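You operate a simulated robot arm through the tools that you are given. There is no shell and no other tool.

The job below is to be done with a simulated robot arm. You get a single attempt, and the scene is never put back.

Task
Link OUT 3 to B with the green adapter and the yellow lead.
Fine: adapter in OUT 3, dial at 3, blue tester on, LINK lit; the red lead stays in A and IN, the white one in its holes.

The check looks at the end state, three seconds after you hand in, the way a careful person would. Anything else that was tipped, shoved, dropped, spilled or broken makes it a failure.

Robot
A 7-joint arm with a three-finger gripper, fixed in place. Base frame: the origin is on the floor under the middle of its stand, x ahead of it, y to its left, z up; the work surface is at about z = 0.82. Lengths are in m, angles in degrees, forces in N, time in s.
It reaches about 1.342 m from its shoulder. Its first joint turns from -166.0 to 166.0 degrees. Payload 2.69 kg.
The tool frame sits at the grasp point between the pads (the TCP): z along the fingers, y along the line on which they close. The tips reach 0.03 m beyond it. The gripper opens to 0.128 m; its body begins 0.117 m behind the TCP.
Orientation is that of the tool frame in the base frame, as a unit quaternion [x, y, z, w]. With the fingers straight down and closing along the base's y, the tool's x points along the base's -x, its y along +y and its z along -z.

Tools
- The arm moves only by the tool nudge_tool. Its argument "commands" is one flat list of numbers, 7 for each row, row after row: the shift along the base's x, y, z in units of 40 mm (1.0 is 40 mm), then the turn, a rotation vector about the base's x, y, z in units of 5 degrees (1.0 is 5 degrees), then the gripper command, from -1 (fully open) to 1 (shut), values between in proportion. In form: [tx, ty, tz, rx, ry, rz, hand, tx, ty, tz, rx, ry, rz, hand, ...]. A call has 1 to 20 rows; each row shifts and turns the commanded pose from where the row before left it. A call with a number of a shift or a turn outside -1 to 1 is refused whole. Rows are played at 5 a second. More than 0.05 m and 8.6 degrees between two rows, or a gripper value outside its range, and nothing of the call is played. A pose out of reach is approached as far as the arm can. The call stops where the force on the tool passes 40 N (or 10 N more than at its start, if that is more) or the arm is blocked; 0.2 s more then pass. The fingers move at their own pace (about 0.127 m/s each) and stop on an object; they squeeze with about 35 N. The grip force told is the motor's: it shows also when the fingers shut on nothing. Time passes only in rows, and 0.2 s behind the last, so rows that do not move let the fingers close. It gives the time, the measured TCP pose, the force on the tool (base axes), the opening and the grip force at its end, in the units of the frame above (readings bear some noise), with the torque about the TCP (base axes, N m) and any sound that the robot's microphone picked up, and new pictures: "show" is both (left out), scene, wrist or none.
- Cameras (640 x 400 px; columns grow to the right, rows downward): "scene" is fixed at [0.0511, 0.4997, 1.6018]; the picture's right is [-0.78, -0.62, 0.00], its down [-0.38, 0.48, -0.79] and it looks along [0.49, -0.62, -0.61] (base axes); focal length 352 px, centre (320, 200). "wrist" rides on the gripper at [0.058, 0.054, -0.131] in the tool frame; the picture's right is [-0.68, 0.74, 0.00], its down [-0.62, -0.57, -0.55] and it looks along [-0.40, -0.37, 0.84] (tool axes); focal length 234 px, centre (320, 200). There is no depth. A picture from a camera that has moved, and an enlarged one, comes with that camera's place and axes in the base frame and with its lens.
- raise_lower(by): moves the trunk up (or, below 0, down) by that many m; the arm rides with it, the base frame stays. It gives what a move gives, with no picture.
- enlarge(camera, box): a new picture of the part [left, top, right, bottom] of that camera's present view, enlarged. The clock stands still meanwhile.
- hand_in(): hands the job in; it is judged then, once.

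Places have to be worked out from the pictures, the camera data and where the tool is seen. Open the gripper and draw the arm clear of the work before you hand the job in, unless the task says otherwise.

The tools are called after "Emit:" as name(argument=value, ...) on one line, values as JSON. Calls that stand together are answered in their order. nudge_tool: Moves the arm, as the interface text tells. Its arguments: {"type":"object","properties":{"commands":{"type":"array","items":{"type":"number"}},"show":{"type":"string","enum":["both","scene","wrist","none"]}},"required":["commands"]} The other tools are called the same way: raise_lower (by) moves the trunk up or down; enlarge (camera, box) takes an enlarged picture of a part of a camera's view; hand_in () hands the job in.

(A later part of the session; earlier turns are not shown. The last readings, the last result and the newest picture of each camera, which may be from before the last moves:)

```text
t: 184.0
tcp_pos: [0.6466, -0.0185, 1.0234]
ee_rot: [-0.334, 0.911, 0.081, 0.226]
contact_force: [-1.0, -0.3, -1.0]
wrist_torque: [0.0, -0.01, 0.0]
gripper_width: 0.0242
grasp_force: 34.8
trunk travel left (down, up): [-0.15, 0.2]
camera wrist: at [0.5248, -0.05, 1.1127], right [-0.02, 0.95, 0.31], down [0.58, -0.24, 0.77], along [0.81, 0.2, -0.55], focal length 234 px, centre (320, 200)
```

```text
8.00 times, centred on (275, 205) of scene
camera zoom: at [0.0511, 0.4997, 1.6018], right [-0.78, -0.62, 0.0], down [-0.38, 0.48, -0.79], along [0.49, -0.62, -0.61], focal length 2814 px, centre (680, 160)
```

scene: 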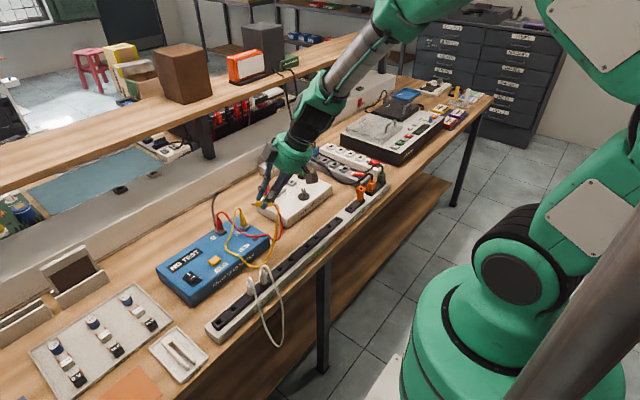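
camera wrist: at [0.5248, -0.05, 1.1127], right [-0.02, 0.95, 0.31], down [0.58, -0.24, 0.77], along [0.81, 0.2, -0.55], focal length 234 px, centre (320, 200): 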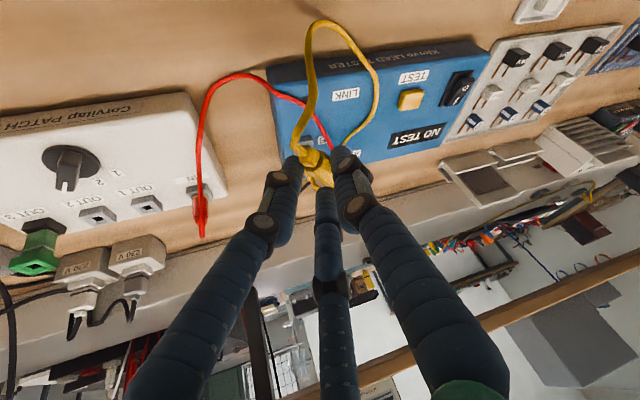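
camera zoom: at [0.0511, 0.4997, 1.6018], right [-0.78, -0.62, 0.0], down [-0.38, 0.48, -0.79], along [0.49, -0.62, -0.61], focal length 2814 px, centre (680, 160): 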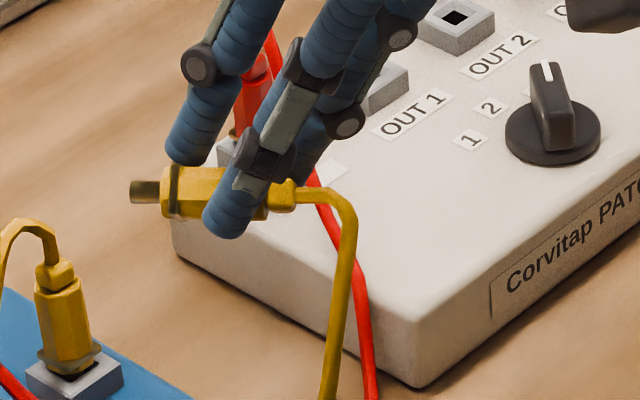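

Y1 is held with its prong direction about (0.88, 0.45, −0.15), i.e. some 54° from the tool axis. I zoom to read the square flange's roll before planning the reorientation.

Emit:
enlarge(camera="scene", box=[246, 194, 276, 214])

Emit:
enlarge(camera="wrist", box=[298, 140, 348, 190])

```text
16.00 times, centred on (261, 204) of scene
camera zoom: at [0.0511, 0.4997, 1.6018], right [-0.78, -0.62, 0.0], down [-0.38, 0.48, -0.79], along [0.49, -0.62, -0.61], focal length 5627 px, centre (1264, 136)
```

zoom: 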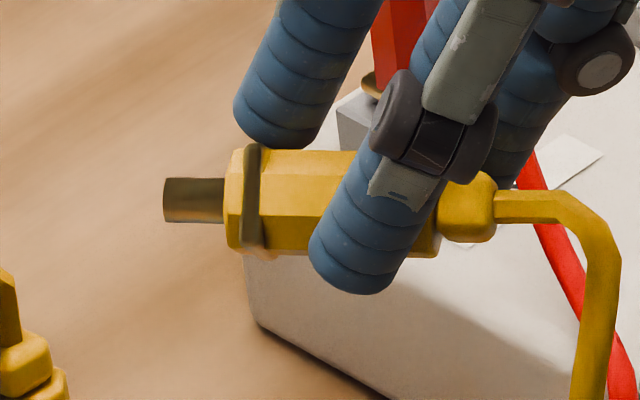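

```text
8.00 times, centred on (323, 165) of wrist
camera zoom: at [0.5248, -0.05, 1.1127], right [-0.02, 0.95, 0.31], down [0.58, -0.24, 0.77], along [0.81, 0.2, -0.55], focal length 1873 px, centre (296, 480)
```

zoom: 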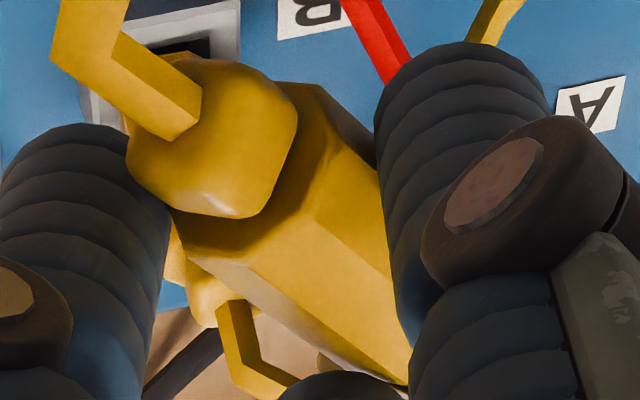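

The flange's flat faces the camera, so tipping the plug upright and turning +100° about z will also square it up, with the tool approaching from (−x, +y). Step A: rise, move to open space and un-lean the tool to vertical.

Emit:
nudge_tool(commands=[0, -0.3, 0.7, 0, 0, 0, 1, 0.1, -0.6, 0.7, 0, 0, 0, 1, 0.1, -0.6, 0.5, -0.512, 0.997, 0, 1, 0.1, -0.6, 0, -0.512, 0.997, 0, 1, 0.05, -0.4, 0, -0.512, 0.997, 0, 1, 0, 0, 0, -0.512, 0.997, 0, 1, 0, 0, 0, -0.512, 0.997, 0, 1, 0, 0, 0, 0, 0, 0, 1], show="both")

```text
t: 185.8
tcp_pos: [0.6625, -0.1191, 1.0986]
ee_rot: [-0.332, 0.942, 0.051, -0.014]
contact_force: [0.5, -0.2, -0.1]
wrist_torque: [-0.05, 0.01, -0.01]
gripper_width: 0.0242
grasp_force: 35.4
trunk travel left (down, up): [-0.15, 0.2]
camera wrist: at [0.5904, -0.124, 1.2347], right [0.07, 0.99, 0.08], down [0.87, -0.1, 0.49], along [0.49, 0.04, -0.87], focal length 234 px, centre (320, 200)
```

scene: 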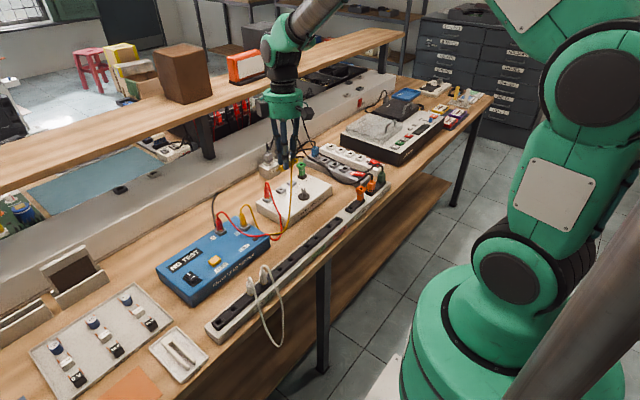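
wrist: 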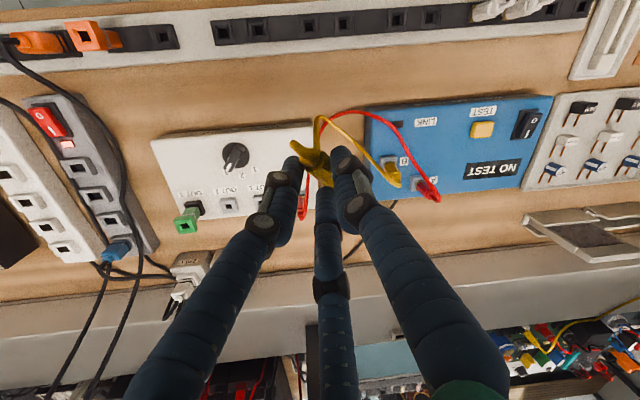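

Step B: I yaw +100° about the vertical in place.

Emit:
nudge_tool(commands=[0, 0, 0.1, 0, 0, 1, 1, 0, 0, 0.1, 0, 0, 1, 1, 0, 0, 0, 0, 0, 1, 1, 0, 0, 0, 0, 0, 1, 1, 0, 0, 0, 0, 0, 1, 1, 0, 0, 0, 0, 0, 1, 1, 0, 0, 0, 0, 0, 1, 1, 0, 0, 0, 0, 0, 1, 1, 0, 0, 0, 0, 0, 1, 1, 0, 0, 0, 0, 0, 1, 1, 0, 0, 0, 0, 0, 1, 1, 0, 0, 0, 0, 0, 1, 1, 0, 0, 0, 0, 0, 1, 1, 0, 0, 0, 0, 0, 1, 1, 0, 0, 0, 0, 0, 1, 1, 0, 0, 0, 0, 0, 1, 1, 0, 0, 0, 0, 0, 1, 1, 0, 0, 0, 0, 0, 1, 1, 0, 0, 0, 0, 0, 1, 1, 0, 0, 0, 0, 0, 1, 1], show="both")

```text
t: 190.0
tcp_pos: [0.6604, -0.1173, 1.1075]
ee_rot: [0.935, -0.351, -0.021, 0.047]
contact_force: [0.4, 0.1, -0.8]
wrist_torque: [-0.06, -0.02, 0.02]
gripper_width: 0.0242
grasp_force: 34.6
trunk travel left (down, up): [-0.15, 0.2]
camera wrist: at [0.6791, -0.1863, 1.2437], right [-0.99, -0.11, 0.08], down [-0.05, 0.87, 0.49], along [-0.12, 0.48, -0.87], focal length 234 px, centre (320, 200)
```

scene: 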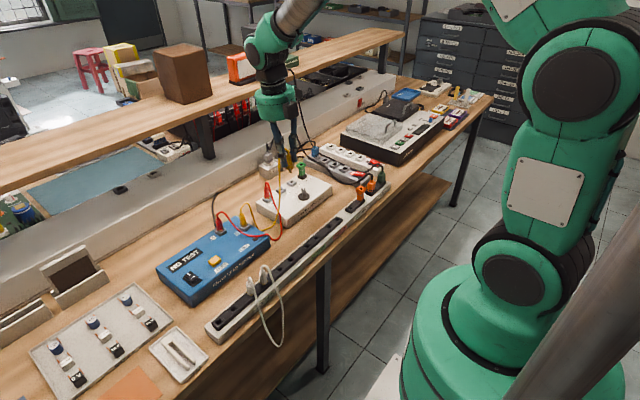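
wrist: 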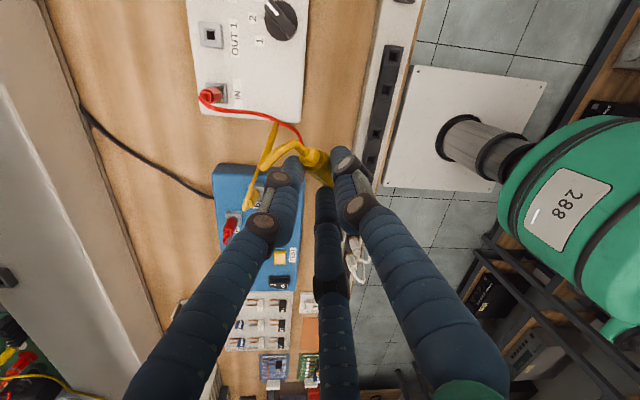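

The yaw worked. Step C: I tilt the tool by 53° to bring the plug prong-down while moving to above the adapter at OUT 3.

Emit:
nudge_tool(commands=[0.289, -0.4725, 0, -0.85, -0.646, 0, 1, 0.289, -0.4725, 0, -0.85, -0.646, 0, 1, 0.289, -0.4725, 0, -0.85, -0.646, 0, 1, 0.289, -0.4725, 0, -0.85, -0.646, 0, 1, 0.289, -0.4725, 0, -0.85, -0.646, 0, 1, 0.289, -0.4725, 0, -0.85, -0.646, 0, 1, 0.289, -0.4725, 0, -0.85, -0.646, 0, 1, 0.289, -0.4725, 0, -0.85, -0.646, 0, 1, 0.289, -0.4725, 0, -0.85, -0.646, 0, 1, 0.289, -0.4725, 0, -0.85, -0.646, 0, 1, 0, 0, 0, 0, 0, 0, 1], show="both")

Emit:
enlarge(camera="scene", box=[265, 120, 345, 190])

Emit:
enlarge(camera="wrist", box=[240, 90, 400, 230])

```text
t: 192.4
tcp_pos: [0.7772, -0.3081, 1.1045]
ee_rot: [0.824, -0.335, 0.36, 0.282]
contact_force: [-0.7, -0.5, -0.3]
wrist_torque: [-0.03, -0.01, -0.02]
gripper_width: 0.0238
grasp_force: 35.3
trunk travel left (down, up): [-0.15, 0.2]
camera wrist: at [0.7132, -0.2683, 1.2408], right [-0.9, -0.22, -0.37], down [-0.11, 0.95, -0.29], along [0.41, -0.22, -0.89], focal length 234 px, centre (320, 200)
```

scene: 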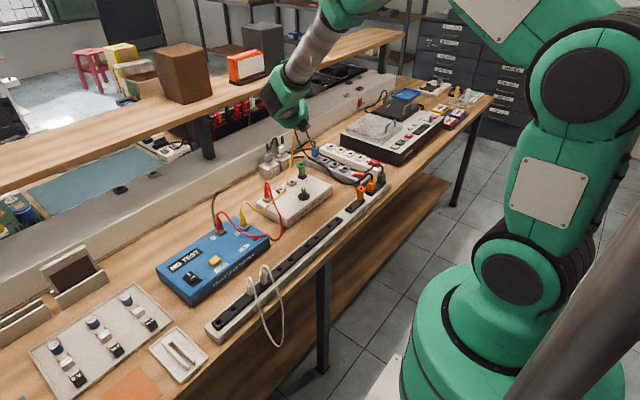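
wrist: 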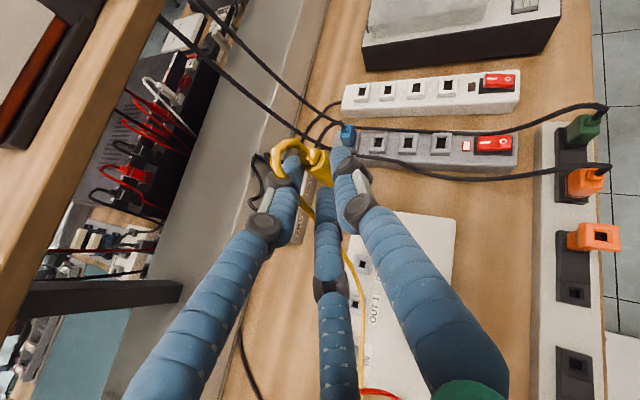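

```text
5.71 times, centred on (305, 155) of scene
camera zoom: at [0.0511, 0.4997, 1.6018], right [-0.78, -0.62, 0.0], down [-0.38, 0.48, -0.79], along [0.49, -0.62, -0.61], focal length 2010 px, centre (406, 457)
```

zoom: 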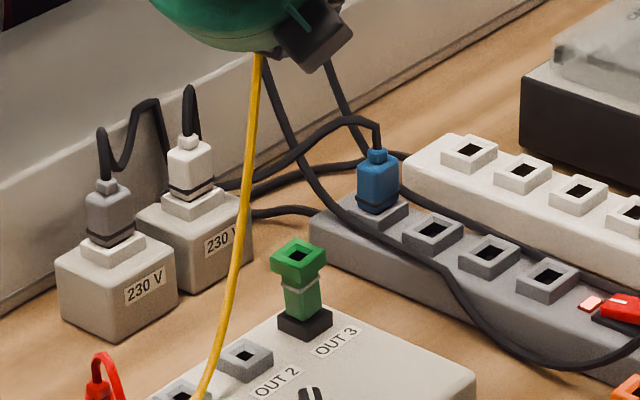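

```text
2.86 times, centred on (320, 160) of wrist
camera zoom: at [0.7132, -0.2683, 1.2408], right [-0.9, -0.22, -0.37], down [-0.11, 0.95, -0.29], along [0.41, -0.22, -0.89], focal length 669 px, centre (320, 314)
```

zoom: 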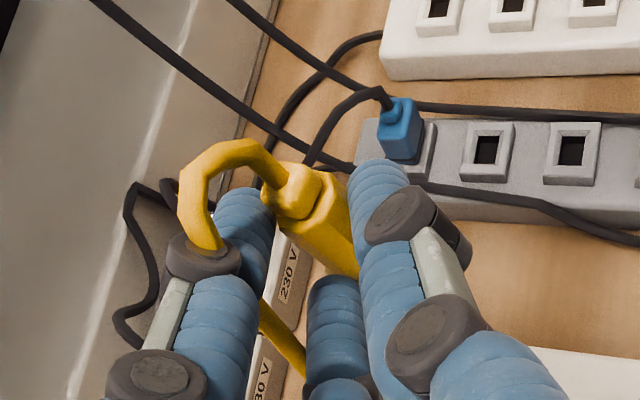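

The plug is now roughly prong-down above the adapter. I zoom in to measure its actual attitude from both cameras.

Emit:
enlarge(camera="scene", box=[275, 95, 325, 145])

Emit:
enlarge(camera="wrist", box=[295, 130, 345, 180])

```text
8.00 times, centred on (300, 120) of scene
camera zoom: at [0.0511, 0.4997, 1.6018], right [-0.78, -0.62, 0.0], down [-0.38, 0.48, -0.79], along [0.49, -0.62, -0.61], focal length 2814 px, centre (480, 840)
```

zoom: 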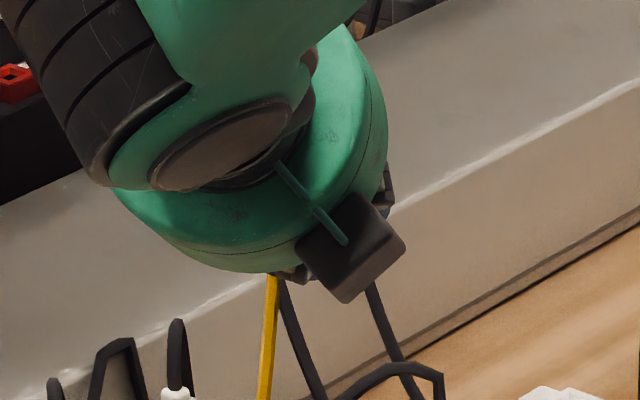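

```text
8.00 times, centred on (320, 155) of wrist
camera zoom: at [0.7132, -0.2683, 1.2408], right [-0.9, -0.22, -0.37], down [-0.11, 0.95, -0.29], along [0.41, -0.22, -0.89], focal length 1873 px, centre (320, 560)
```

zoom: 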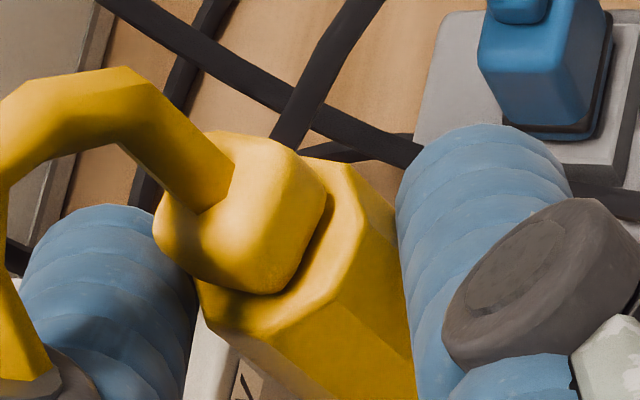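

Emit:
enlarge(camera="wrist", box=[305, 145, 345, 185])

Emit:
enlarge(camera="wrist", box=[300, 160, 350, 210])

```text
10.00 times, centred on (325, 165) of wrist
camera zoom: at [0.7132, -0.2683, 1.2408], right [-0.9, -0.22, -0.37], down [-0.11, 0.95, -0.29], along [0.41, -0.22, -0.89], focal length 2342 px, centre (270, 550)
```

zoom: 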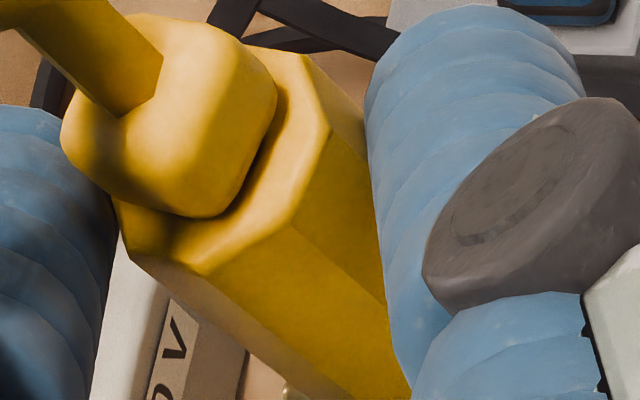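

```text
8.00 times, centred on (325, 185) of wrist
camera zoom: at [0.7132, -0.2683, 1.2408], right [-0.9, -0.22, -0.37], down [-0.11, 0.95, -0.29], along [0.41, -0.22, -0.89], focal length 1873 px, centre (280, 320)
```

zoom: 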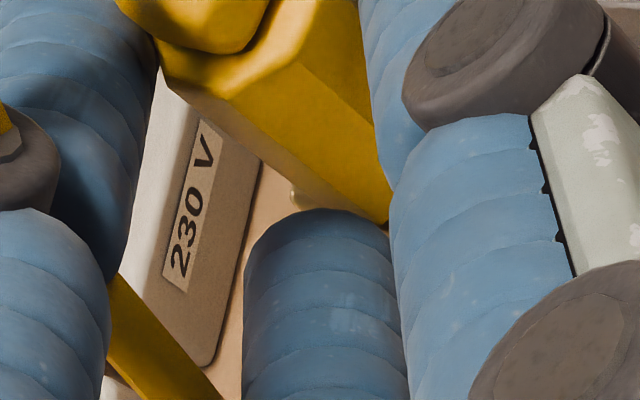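

The hand hides the plug from the scene camera at this azimuth. I rotate +60° about z (in place) so the scene camera can see the plug and I can measure its tilt.

Emit:
nudge_tool(commands=[0, 0, 0.2, 0, 0, 1, 1, 0, 0, 0.2, 0, 0, 1, 1, 0, 0, 0, 0, 0, 1, 1, 0, 0, 0, 0, 0, 1, 1, 0, 0, 0, 0, 0, 1, 1, 0, 0, 0, 0, 0, 1, 1, 0, 0, 0, 0, 0, 1, 1, 0, 0, 0, 0, 0, 1, 1, 0, 0, 0, 0, 0, 1, 1, 0, 0, 0, 0, 0, 1, 1, 0, 0, 0, 0, 0, 1, 1, 0, 0, 0, 0, 0, 1, 1, 0, 0, 0, 0, 0, 0, 1], show="both")

Emit:
enlarge(camera="scene", box=[270, 85, 330, 145])

Emit:
enlarge(camera="wrist", box=[280, 120, 360, 200])

```text
t: 195.2
tcp_pos: [0.7764, -0.3056, 1.1215]
ee_rot: [0.881, 0.122, 0.453, 0.063]
contact_force: [0.0, -0.3, -0.2]
wrist_torque: [0.04, 0.04, 0.02]
gripper_width: 0.0235
grasp_force: 35.1
trunk travel left (down, up): [-0.15, 0.2]
camera wrist: at [0.7115, -0.342, 1.2573], right [-0.26, -0.89, -0.37], down [-0.88, 0.38, -0.29], along [0.39, 0.25, -0.89], focal length 234 px, centre (320, 200)
```

scene: 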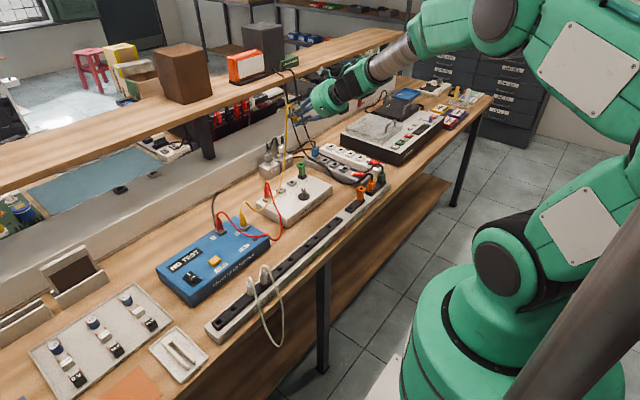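
wrist: 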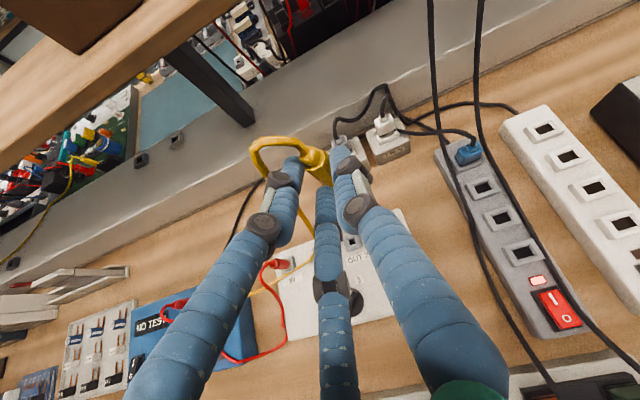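

```text
6.67 times, centred on (300, 115) of scene
camera zoom: at [0.0511, 0.4997, 1.6018], right [-0.78, -0.62, 0.0], down [-0.38, 0.48, -0.79], along [0.49, -0.62, -0.61], focal length 2345 px, centre (453, 767)
```

zoom: 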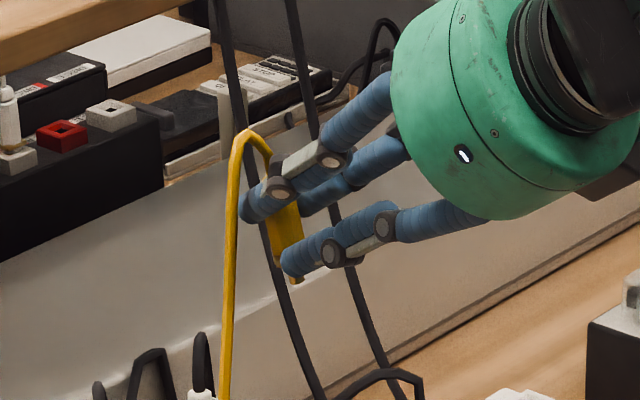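

```text
5.00 times, centred on (320, 160) of wrist
camera zoom: at [0.7115, -0.342, 1.2573], right [-0.26, -0.89, -0.37], down [-0.88, 0.38, -0.29], along [0.39, 0.25, -0.89], focal length 1171 px, centre (320, 400)
```

zoom: 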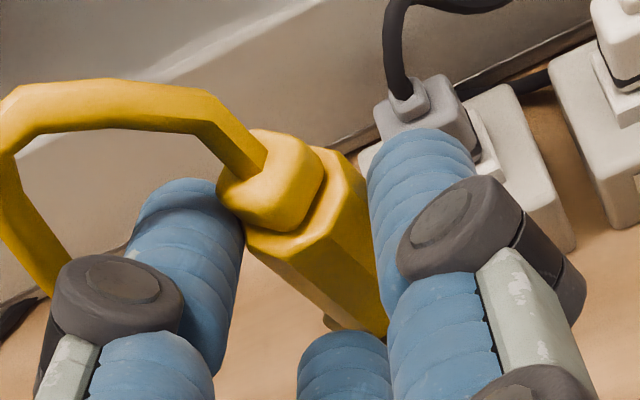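

Now the scene camera sees the plug between the fingers. I zoom in to measure its tilt and flange.

Emit:
enlarge(camera="scene", box=[282, 104, 306, 128])

Emit:
enlarge(camera="wrist", box=[300, 140, 350, 190])

```text
16.00 times, centred on (294, 116) of scene
camera zoom: at [0.0511, 0.4997, 1.6018], right [-0.78, -0.62, 0.0], down [-0.38, 0.48, -0.79], along [0.49, -0.62, -0.61], focal length 5627 px, centre (736, 1544)
```

zoom: 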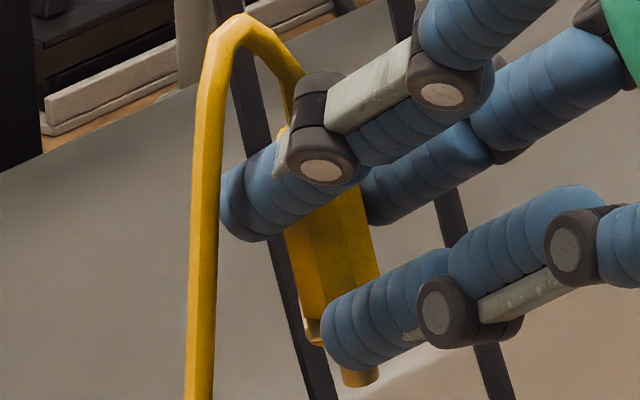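

```text
8.00 times, centred on (325, 165) of wrist
camera zoom: at [0.7115, -0.342, 1.2573], right [-0.26, -0.89, -0.37], down [-0.88, 0.38, -0.29], along [0.39, 0.25, -0.89], focal length 1873 px, centre (280, 480)
```

zoom: 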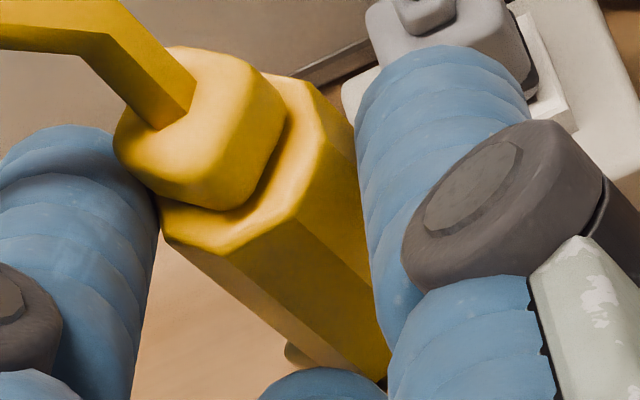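

The prong leans about 7.6° toward (−x, −y). I correct that tilt, then rotate another +30° so the flange squares up and the scene camera keeps a clear view.

Emit:
nudge_tool(commands=[0, 0, 0, 0.573, -0.498, 0, 1, 0, 0, 0, 0.573, -0.498, 0, 1, 0, 0, 0, 0, 0, 1, 1, 0, 0, 0, 0, 0, 1, 1, 0, 0, 0, 0, 0, 1, 1, 0, 0, 0, 0, 0, 1, 1, 0, 0, 0, 0, 0, 1, 1, 0, 0, 0, 0, 0, 1, 1, 0, 0, 0, 0, 0, 0, 1], show="both")

Emit:
enlarge(camera="scene", box=[280, 100, 310, 130])

Emit:
enlarge(camera="wrist", box=[300, 140, 350, 190])

```text
t: 197.2
tcp_pos: [0.7783, -0.3067, 1.1235]
ee_rot: [0.808, 0.317, 0.486, -0.104]
contact_force: [0.8, 0.4, -0.7]
wrist_torque: [0.01, 0.0, 0.07]
gripper_width: 0.0231
grasp_force: 34.8
trunk travel left (down, up): [-0.15, 0.2]
camera wrist: at [0.7359, -0.3868, 1.2476], right [0.23, -0.85, -0.47], down [-0.94, -0.07, -0.32], along [0.24, 0.52, -0.82], focal length 234 px, centre (320, 200)
```

scene: 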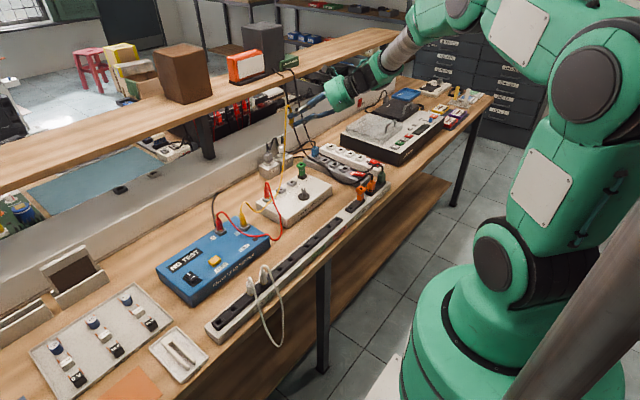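
wrist: 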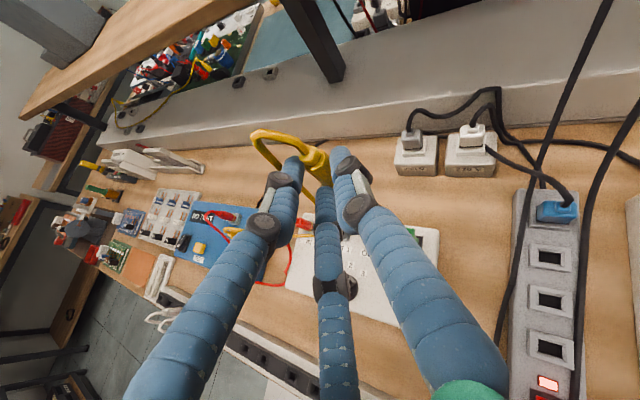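

```text
13.33 times, centred on (295, 115) of scene
camera zoom: at [0.0511, 0.4997, 1.6018], right [-0.78, -0.62, 0.0], down [-0.38, 0.48, -0.79], along [0.49, -0.62, -0.61], focal length 4689 px, centre (653, 1333)
```

zoom: 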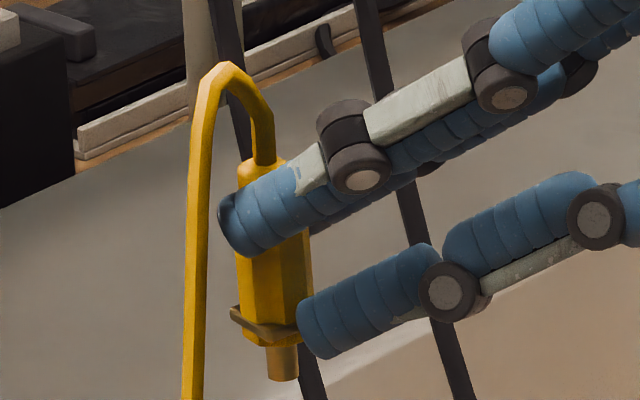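

```text
8.00 times, centred on (325, 165) of wrist
camera zoom: at [0.7359, -0.3868, 1.2476], right [0.23, -0.85, -0.47], down [-0.94, -0.07, -0.32], along [0.24, 0.52, -0.82], focal length 1873 px, centre (280, 480)
```

zoom: 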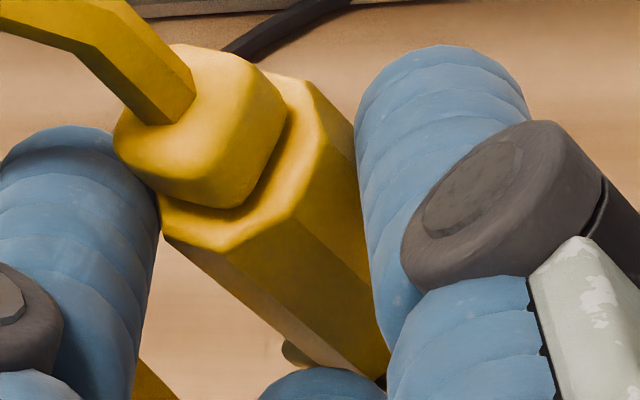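

The plug is now nearly vertical and visible. I zoom in on the flange and prong to check the yaw.

Emit:
enlarge(camera="scene", box=[285, 112, 301, 128])

Emit:
enlarge(camera="scene", box=[290, 155, 318, 183])

```text
16.00 times, centred on (293, 120) of scene
camera zoom: at [0.0511, 0.4997, 1.6018], right [-0.78, -0.62, 0.0], down [-0.38, 0.48, -0.79], along [0.49, -0.62, -0.61], focal length 5627 px, centre (752, 1480)
```

zoom: 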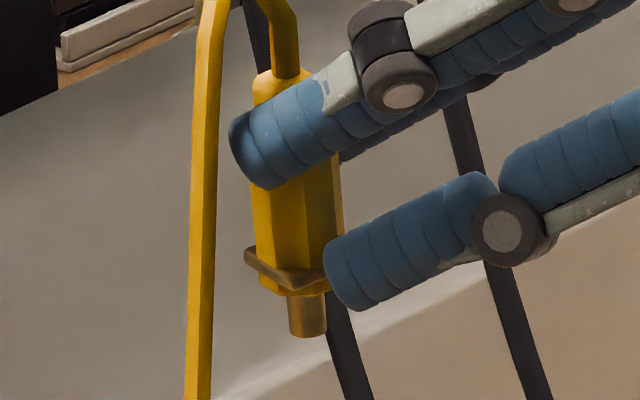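

```text
14.29 times, centred on (304, 169) of scene
camera zoom: at [0.0511, 0.4997, 1.6018], right [-0.78, -0.62, 0.0], down [-0.38, 0.48, -0.79], along [0.49, -0.62, -0.61], focal length 5024 px, centre (549, 643)
```

zoom: 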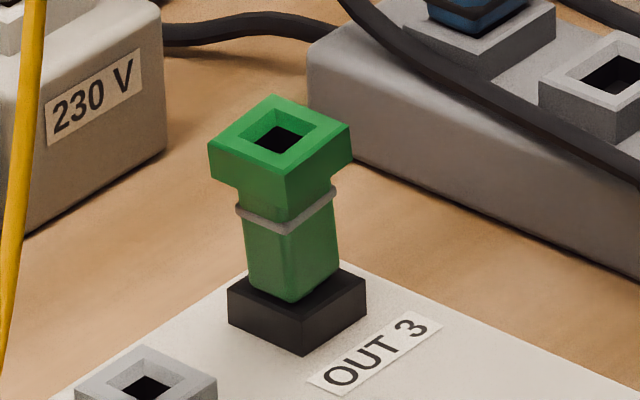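

The flange is still about 12–15° clockwise from square. I rotate +12° more and re-check it against the adapter head.

Emit:
nudge_tool(commands=[0, 0, 0, 0, 0, 0.8, 1, 0, 0, 0, 0, 0, 0.8, 1, 0, 0, 0, 0, 0, 0.8, 1, 0, 0, 0, 0, 0, 0, 1, 0, 0, 0, 0, 0, 0, 1], show="scene")

Emit:
enlarge(camera="scene", box=[286, 110, 302, 126])

Emit:
enlarge(camera="scene", box=[270, 100, 330, 190])

```text
t: 198.4
tcp_pos: [0.7775, -0.3059, 1.1227]
ee_rot: [0.771, 0.399, 0.472, -0.154]
contact_force: [-0.3, -0.7, -0.3]
wrist_torque: [0.01, -0.02, -0.03]
gripper_width: 0.0232
grasp_force: 34.8
trunk travel left (down, up): [-0.15, 0.2]
```

scene: 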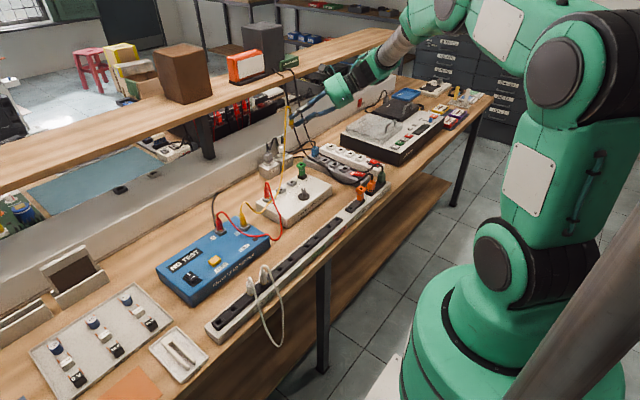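

```text
16.00 times, centred on (294, 118) of scene
camera zoom: at [0.0511, 0.4997, 1.6018], right [-0.78, -0.62, 0.0], down [-0.38, 0.48, -0.79], along [0.49, -0.62, -0.61], focal length 5627 px, centre (736, 1512)
```

zoom: 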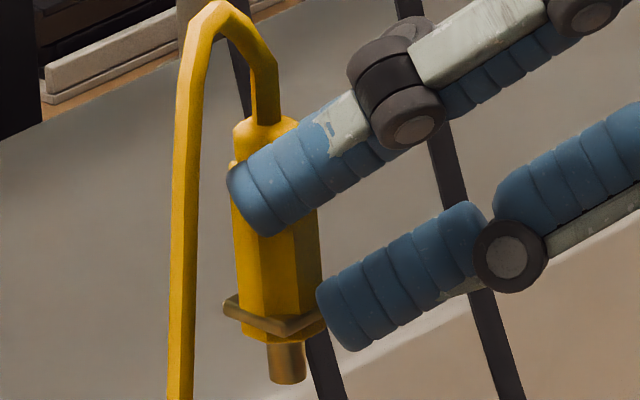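

```text
4.44 times, centred on (300, 145) of scene
camera zoom: at [0.0511, 0.4997, 1.6018], right [-0.78, -0.62, 0.0], down [-0.38, 0.48, -0.79], along [0.49, -0.62, -0.61], focal length 1563 px, centre (409, 444)
```

zoom: 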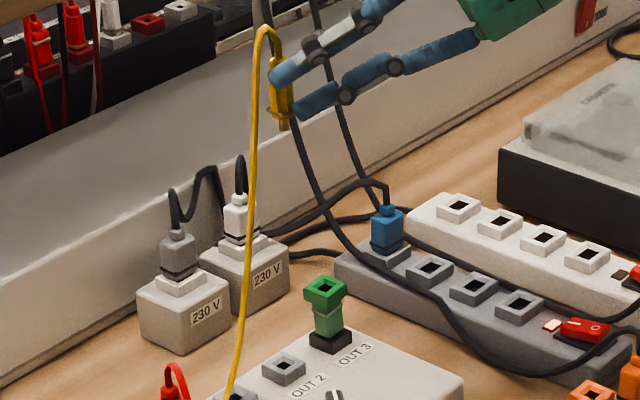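

The flange is within about 6° of square. I add 5°, move over the adapter, and come down partway.

Emit:
nudge_tool(commands=[0, -0.2, 0, 0, 0, 1, 1, -0.06, -0.35, -0.3, 0, 0, 0, 1, -0.06, -0.35, -0.6, 0, 0, 0, 1, 0, 0, -0.7, 0, 0, 0, 1, 0, 0, -0.6, 0, 0, 0, 1, 0, 0, 0, 0, 0, 0, 1, 0, 0, 0, 0, 0, 0, 1], show="both")

Emit:
enlarge(camera="scene", box=[280, 130, 325, 175])

Emit:
enlarge(camera="wrist", box=[270, 110, 390, 230])

```text
t: 200.0
tcp_pos: [0.7735, -0.3432, 1.0341]
ee_rot: [0.752, 0.433, 0.465, -0.175]
contact_force: [0.9, -0.4, -0.5]
wrist_torque: [0.05, -0.01, -0.03]
gripper_width: 0.0231
grasp_force: 34.9
trunk travel left (down, up): [-0.15, 0.2]
camera wrist: at [0.7565, -0.4309, 1.1594], right [0.47, -0.75, -0.47], down [-0.88, -0.35, -0.32], along [0.08, 0.57, -0.82], focal length 234 px, centre (320, 200)
```

scene: 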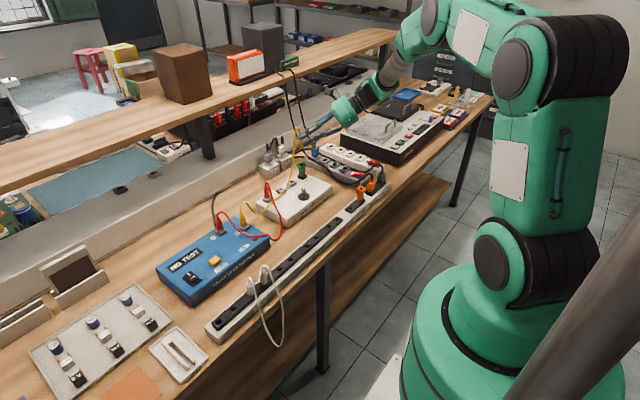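
wrist: 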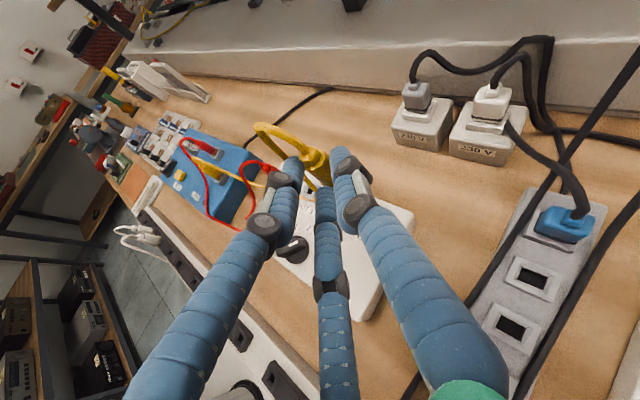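

```text
8.89 times, centred on (302, 152) of scene
camera zoom: at [0.0511, 0.4997, 1.6018], right [-0.78, -0.62, 0.0], down [-0.38, 0.48, -0.79], along [0.49, -0.62, -0.61], focal length 3126 px, centre (476, 622)
```

zoom: 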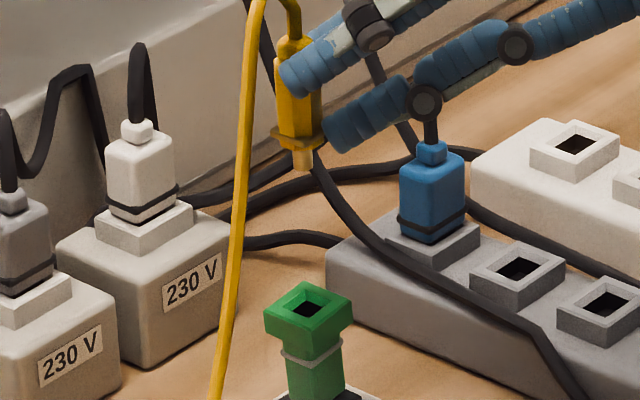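

```text
3.33 times, centred on (330, 170) of wrist
camera zoom: at [0.7565, -0.4309, 1.1594], right [0.47, -0.75, -0.47], down [-0.88, -0.35, -0.32], along [0.08, 0.57, -0.82], focal length 781 px, centre (287, 300)
```

zoom: 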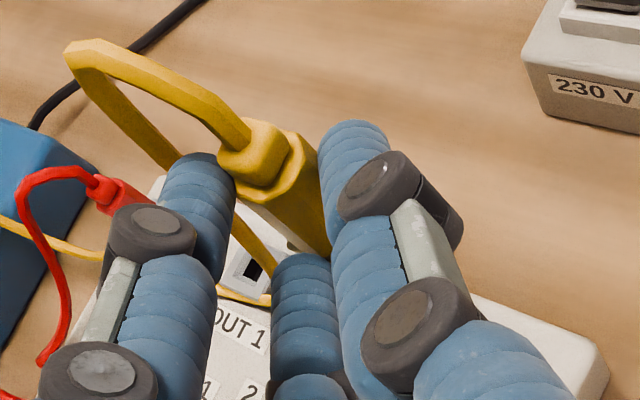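

Laterally the prong's drop line goes right to the adapter's hole, and the estimated plug axis (0.787, −0.327) matches the adapter. I check flange squareness once more before descending.

Emit:
enlarge(camera="scene", box=[290, 130, 310, 150])

Emit:
nudge_tool(commands=[0, 0, -0.5, 0, 0, 0, 1, 0, 0, -0.4, 0, 0, 0, 1, 0, 0, 0, 0, 0, 0, 1], show="none")

Emit:
enlarge(camera="scene", box=[288, 140, 318, 170])

```text
16.00 times, centred on (300, 140) of scene
camera zoom: at [0.0511, 0.4997, 1.6018], right [-0.78, -0.62, 0.0], down [-0.38, 0.48, -0.79], along [0.49, -0.62, -0.61], focal length 5627 px, centre (640, 1160)
```

zoom: 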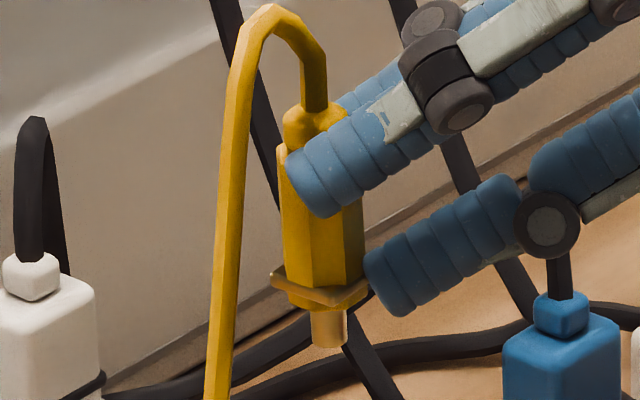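

```text
t: 200.8
tcp_pos: [0.7728, -0.3412, 1.0]
ee_rot: [0.753, 0.432, 0.464, -0.174]
contact_force: [0.1, 0.4, -1.1]
wrist_torque: [0.01, -0.01, 0.0]
gripper_width: 0.0235
grasp_force: 35.0
trunk travel left (down, up): [-0.15, 0.2]
```

```text
13.33 times, centred on (303, 155) of scene
camera zoom: at [0.0511, 0.4997, 1.6018], right [-0.78, -0.62, 0.0], down [-0.38, 0.48, -0.79], along [0.49, -0.62, -0.61], focal length 4689 px, centre (547, 800)
```

zoom: 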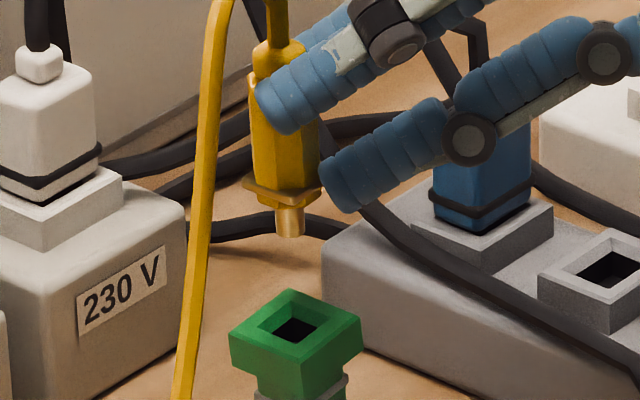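

The flange is still about 4.5° off; I trim that (compensating position), and descend to near contact.

Emit:
nudge_tool(commands=[0.03, -0.03, -0.2, 0, 0, 0.9, 1, 0, 0, -0.3, 0, 0, 0, 1, 0, 0, 0, 0, 0, 0, 1], show="none")

Emit:
enlarge(camera="scene", box=[290, 147, 316, 173])

```text
t: 201.6
tcp_pos: [0.7732, -0.3434, 0.9791]
ee_rot: [0.735, 0.461, 0.458, -0.193]
contact_force: [0.1, -0.6, -0.2]
wrist_torque: [0.0, 0.03, 0.03]
gripper_width: 0.0231
grasp_force: 34.8
trunk travel left (down, up): [-0.15, 0.2]
```

```text
15.38 times, centred on (303, 160) of scene
camera zoom: at [0.0511, 0.4997, 1.6018], right [-0.78, -0.62, 0.0], down [-0.38, 0.48, -0.79], along [0.49, -0.62, -0.61], focal length 5411 px, centre (582, 815)
```

zoom: 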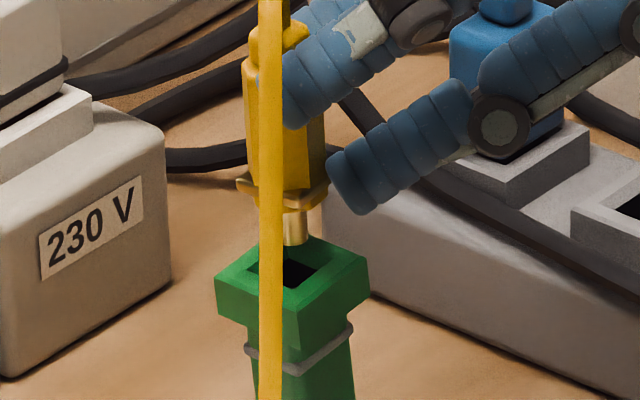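

The prong is about 3 mm off to the right in the scene view. I shift +4 mm in x and step down with force watch.

Emit:
nudge_tool(commands=[0.1, 0, 0, 0, 0, 0, 1, 0, 0, -0.08, 0, 0, 0, 1, 0, 0, -0.05, 0, 0, 0, 1, 0, 0, -0.05, 0, 0, 0, 1, 0, 0, -0.05, 0, 0, 0, 1, 0, 0, 0, 0, 0, 0, 1], show="none")

Emit:
enlarge(camera="scene", box=[290, 147, 316, 173])

```text
t: 203.0
tcp_pos: [0.778, -0.3438, 0.9734]
ee_rot: [0.734, 0.462, 0.459, -0.191]
contact_force: [1.9, -3.2, 27.6]
wrist_torque: [0.24, -0.69, -0.14]
gripper_width: 0.0231
grasp_force: 34.8
trunk travel left (down, up): [-0.15, 0.2]
```

```text
15.38 times, centred on (303, 160) of scene
camera zoom: at [0.0511, 0.4997, 1.6018], right [-0.78, -0.62, 0.0], down [-0.38, 0.48, -0.79], along [0.49, -0.62, -0.61], focal length 5411 px, centre (582, 815)
```

zoom: 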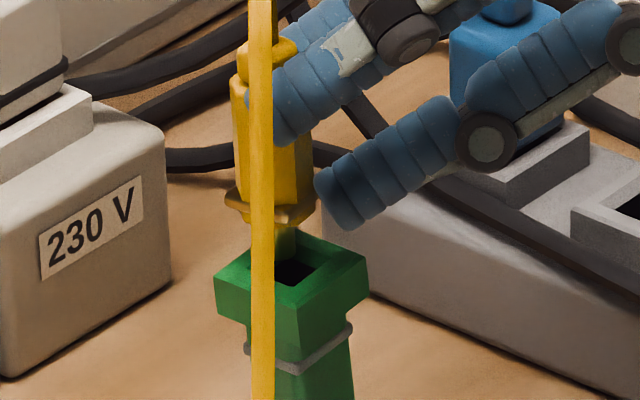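

Contact (28 N) with the prong on the far (+x) rim of the hole. I lift, shift (−2.6, +1.6) mm, and try again.

Emit:
nudge_tool(commands=[0, 0, 0.1, 0, 0, 0, 1, -0.065, 0.04, 0, 0, 0, 0, 1, 0, 0, -0.04, 0, 0, 0, 1, 0, 0, -0.04, 0, 0, 0, 1, 0, 0, -0.02, 0, 0, 0, 1, 0, 0, 0, 0, 0, 0, 1], show="none")

Emit:
enlarge(camera="scene", box=[290, 147, 316, 173])

```text
t: 204.4
tcp_pos: [0.7753, -0.3437, 0.9686]
ee_rot: [0.734, 0.463, 0.457, -0.194]
contact_force: [-2.3, 0.6, -0.5]
wrist_torque: [-0.02, 0.1, 0.05]
gripper_width: 0.023
grasp_force: 34.9
trunk travel left (down, up): [-0.15, 0.2]
```

```text
15.38 times, centred on (303, 160) of scene
camera zoom: at [0.0511, 0.4997, 1.6018], right [-0.78, -0.62, 0.0], down [-0.38, 0.48, -0.79], along [0.49, -0.62, -0.61], focal length 5411 px, centre (582, 815)
```

zoom: 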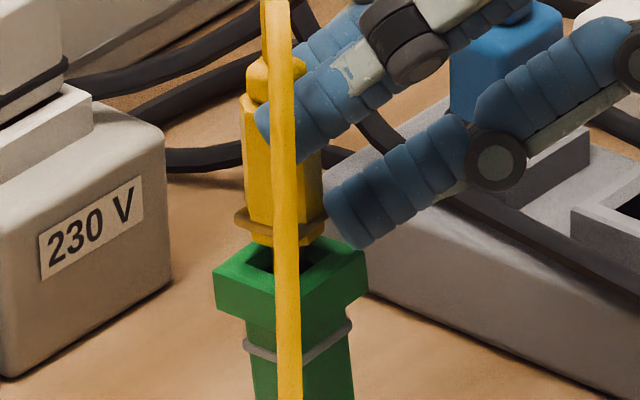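

The force vanished and the plug dropped: the prong is in the hole. I continue down in small steps.

Emit:
nudge_tool(commands=[-0.01, 0, -0.04, 0, 0, 0, 1, 0, 0, -0.04, 0, 0, 0, 1, 0, 0, -0.04, 0, 0, 0, 1, 0, 0, 0, 0, 0, 0, 1], show="none")

Emit:
enlarge(camera="scene", box=[290, 147, 316, 173])

```text
t: 205.4
tcp_pos: [0.7737, -0.3432, 0.9647]
ee_rot: [0.735, 0.462, 0.457, -0.194]
contact_force: [-2.6, -0.9, -0.7]
wrist_torque: [-0.04, 0.13, 0.0]
gripper_width: 0.023
grasp_force: 35.0
trunk travel left (down, up): [-0.15, 0.2]
```

```text
15.38 times, centred on (303, 160) of scene
camera zoom: at [0.0511, 0.4997, 1.6018], right [-0.78, -0.62, 0.0], down [-0.38, 0.48, -0.79], along [0.49, -0.62, -0.61], focal length 5411 px, centre (582, 815)
```

zoom: 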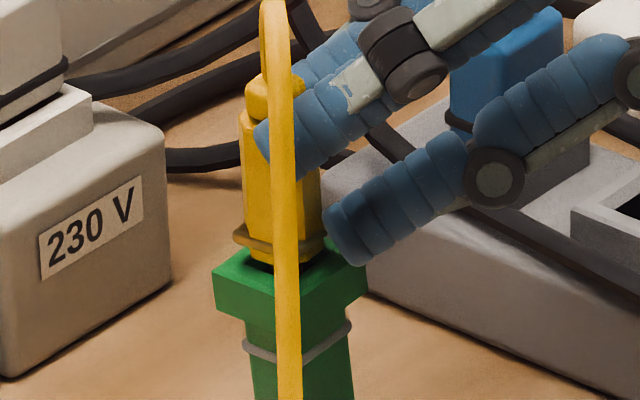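

It slides in with almost no force. I continue in small steps, watching that the lower finger doesn't press on the adapter's head.

Emit:
nudge_tool(commands=[-0.01, 0, -0.03, 0, 0, 0, 1, 0, 0, -0.03, 0, 0, 0, 1, 0, 0, -0.03, 0, 0, 0, 1, 0, 0, 0, 0, 0, 0, 1], show="none")

Emit:
enlarge(camera="scene", box=[290, 147, 316, 173])

```text
t: 206.4
tcp_pos: [0.7755, -0.3422, 0.9624]
ee_rot: [0.735, 0.462, 0.458, -0.193]
contact_force: [-2.3, -1.7, 9.9]
wrist_torque: [0.05, -0.02, -0.01]
gripper_width: 0.0229
grasp_force: 35.1
trunk travel left (down, up): [-0.15, 0.2]
```

```text
15.38 times, centred on (303, 160) of scene
camera zoom: at [0.0511, 0.4997, 1.6018], right [-0.78, -0.62, 0.0], down [-0.38, 0.48, -0.79], along [0.49, -0.62, -0.61], focal length 5411 px, centre (582, 815)
```

zoom: 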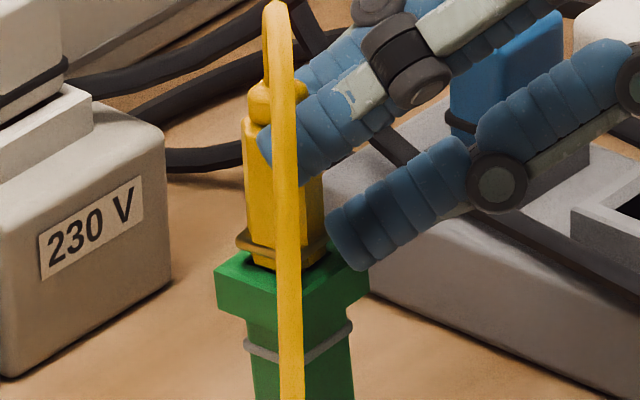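

A gentle 10 N stop at z≈0.962 with the body on the adapter's head. I check the tester's display and LINK lamp.

Emit:
enlarge(camera="scene", box=[155, 205, 285, 305])

Emit:
enlarge(camera="scene", box=[292, 155, 312, 175])

```text
4.00 times, centred on (220, 255) of scene
camera zoom: at [0.0511, 0.4997, 1.6018], right [-0.78, -0.62, 0.0], down [-0.38, 0.48, -0.79], along [0.49, -0.62, -0.61], focal length 1407 px, centre (720, -20)
```

zoom: 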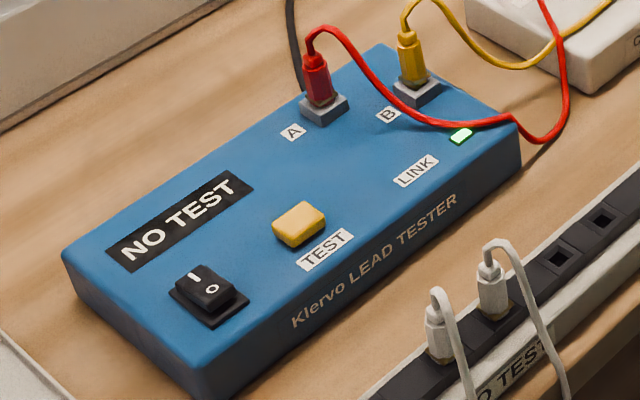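

```text
16.00 times, centred on (302, 165) of scene
camera zoom: at [0.0511, 0.4997, 1.6018], right [-0.78, -0.62, 0.0], down [-0.38, 0.48, -0.79], along [0.49, -0.62, -0.61], focal length 5627 px, centre (608, 760)
```

zoom: 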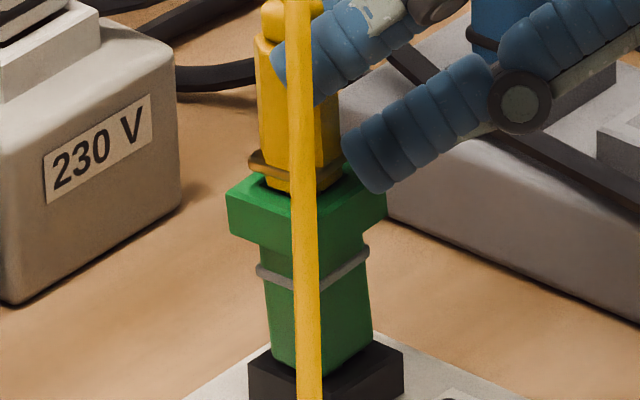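

The LINK lamp is lit green: dial, adapter and both plugs are recognised. I press gently a millimetre more to make sure Y1 is fully home.

Emit:
nudge_tool(commands=[0, 0, -0.025, 0, 0, 0, 1, 0, 0, 0, 0, 0, 0, 1], show="none")

Emit:
enlarge(camera="scene", box=[292, 155, 312, 175])

```text
t: 207.0
tcp_pos: [0.7746, -0.3424, 0.9629]
ee_rot: [0.735, 0.461, 0.459, -0.191]
contact_force: [-3.6, -4.8, 20.7]
wrist_torque: [0.06, -0.08, -0.02]
gripper_width: 0.0226
grasp_force: 35.2
trunk travel left (down, up): [-0.15, 0.2]
```

```text
16.00 times, centred on (302, 165) of scene
camera zoom: at [0.0511, 0.4997, 1.6018], right [-0.78, -0.62, 0.0], down [-0.38, 0.48, -0.79], along [0.49, -0.62, -0.61], focal length 5627 px, centre (608, 760)
```

zoom: 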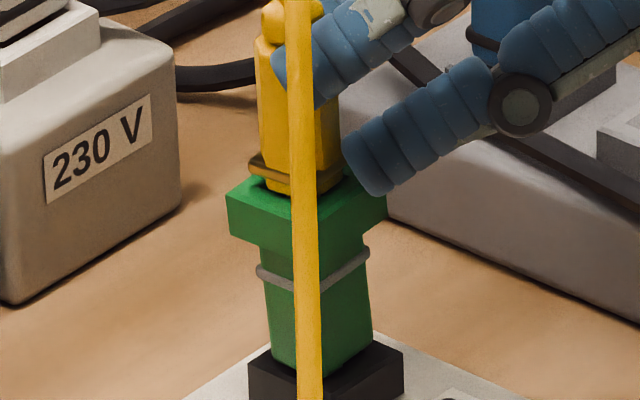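

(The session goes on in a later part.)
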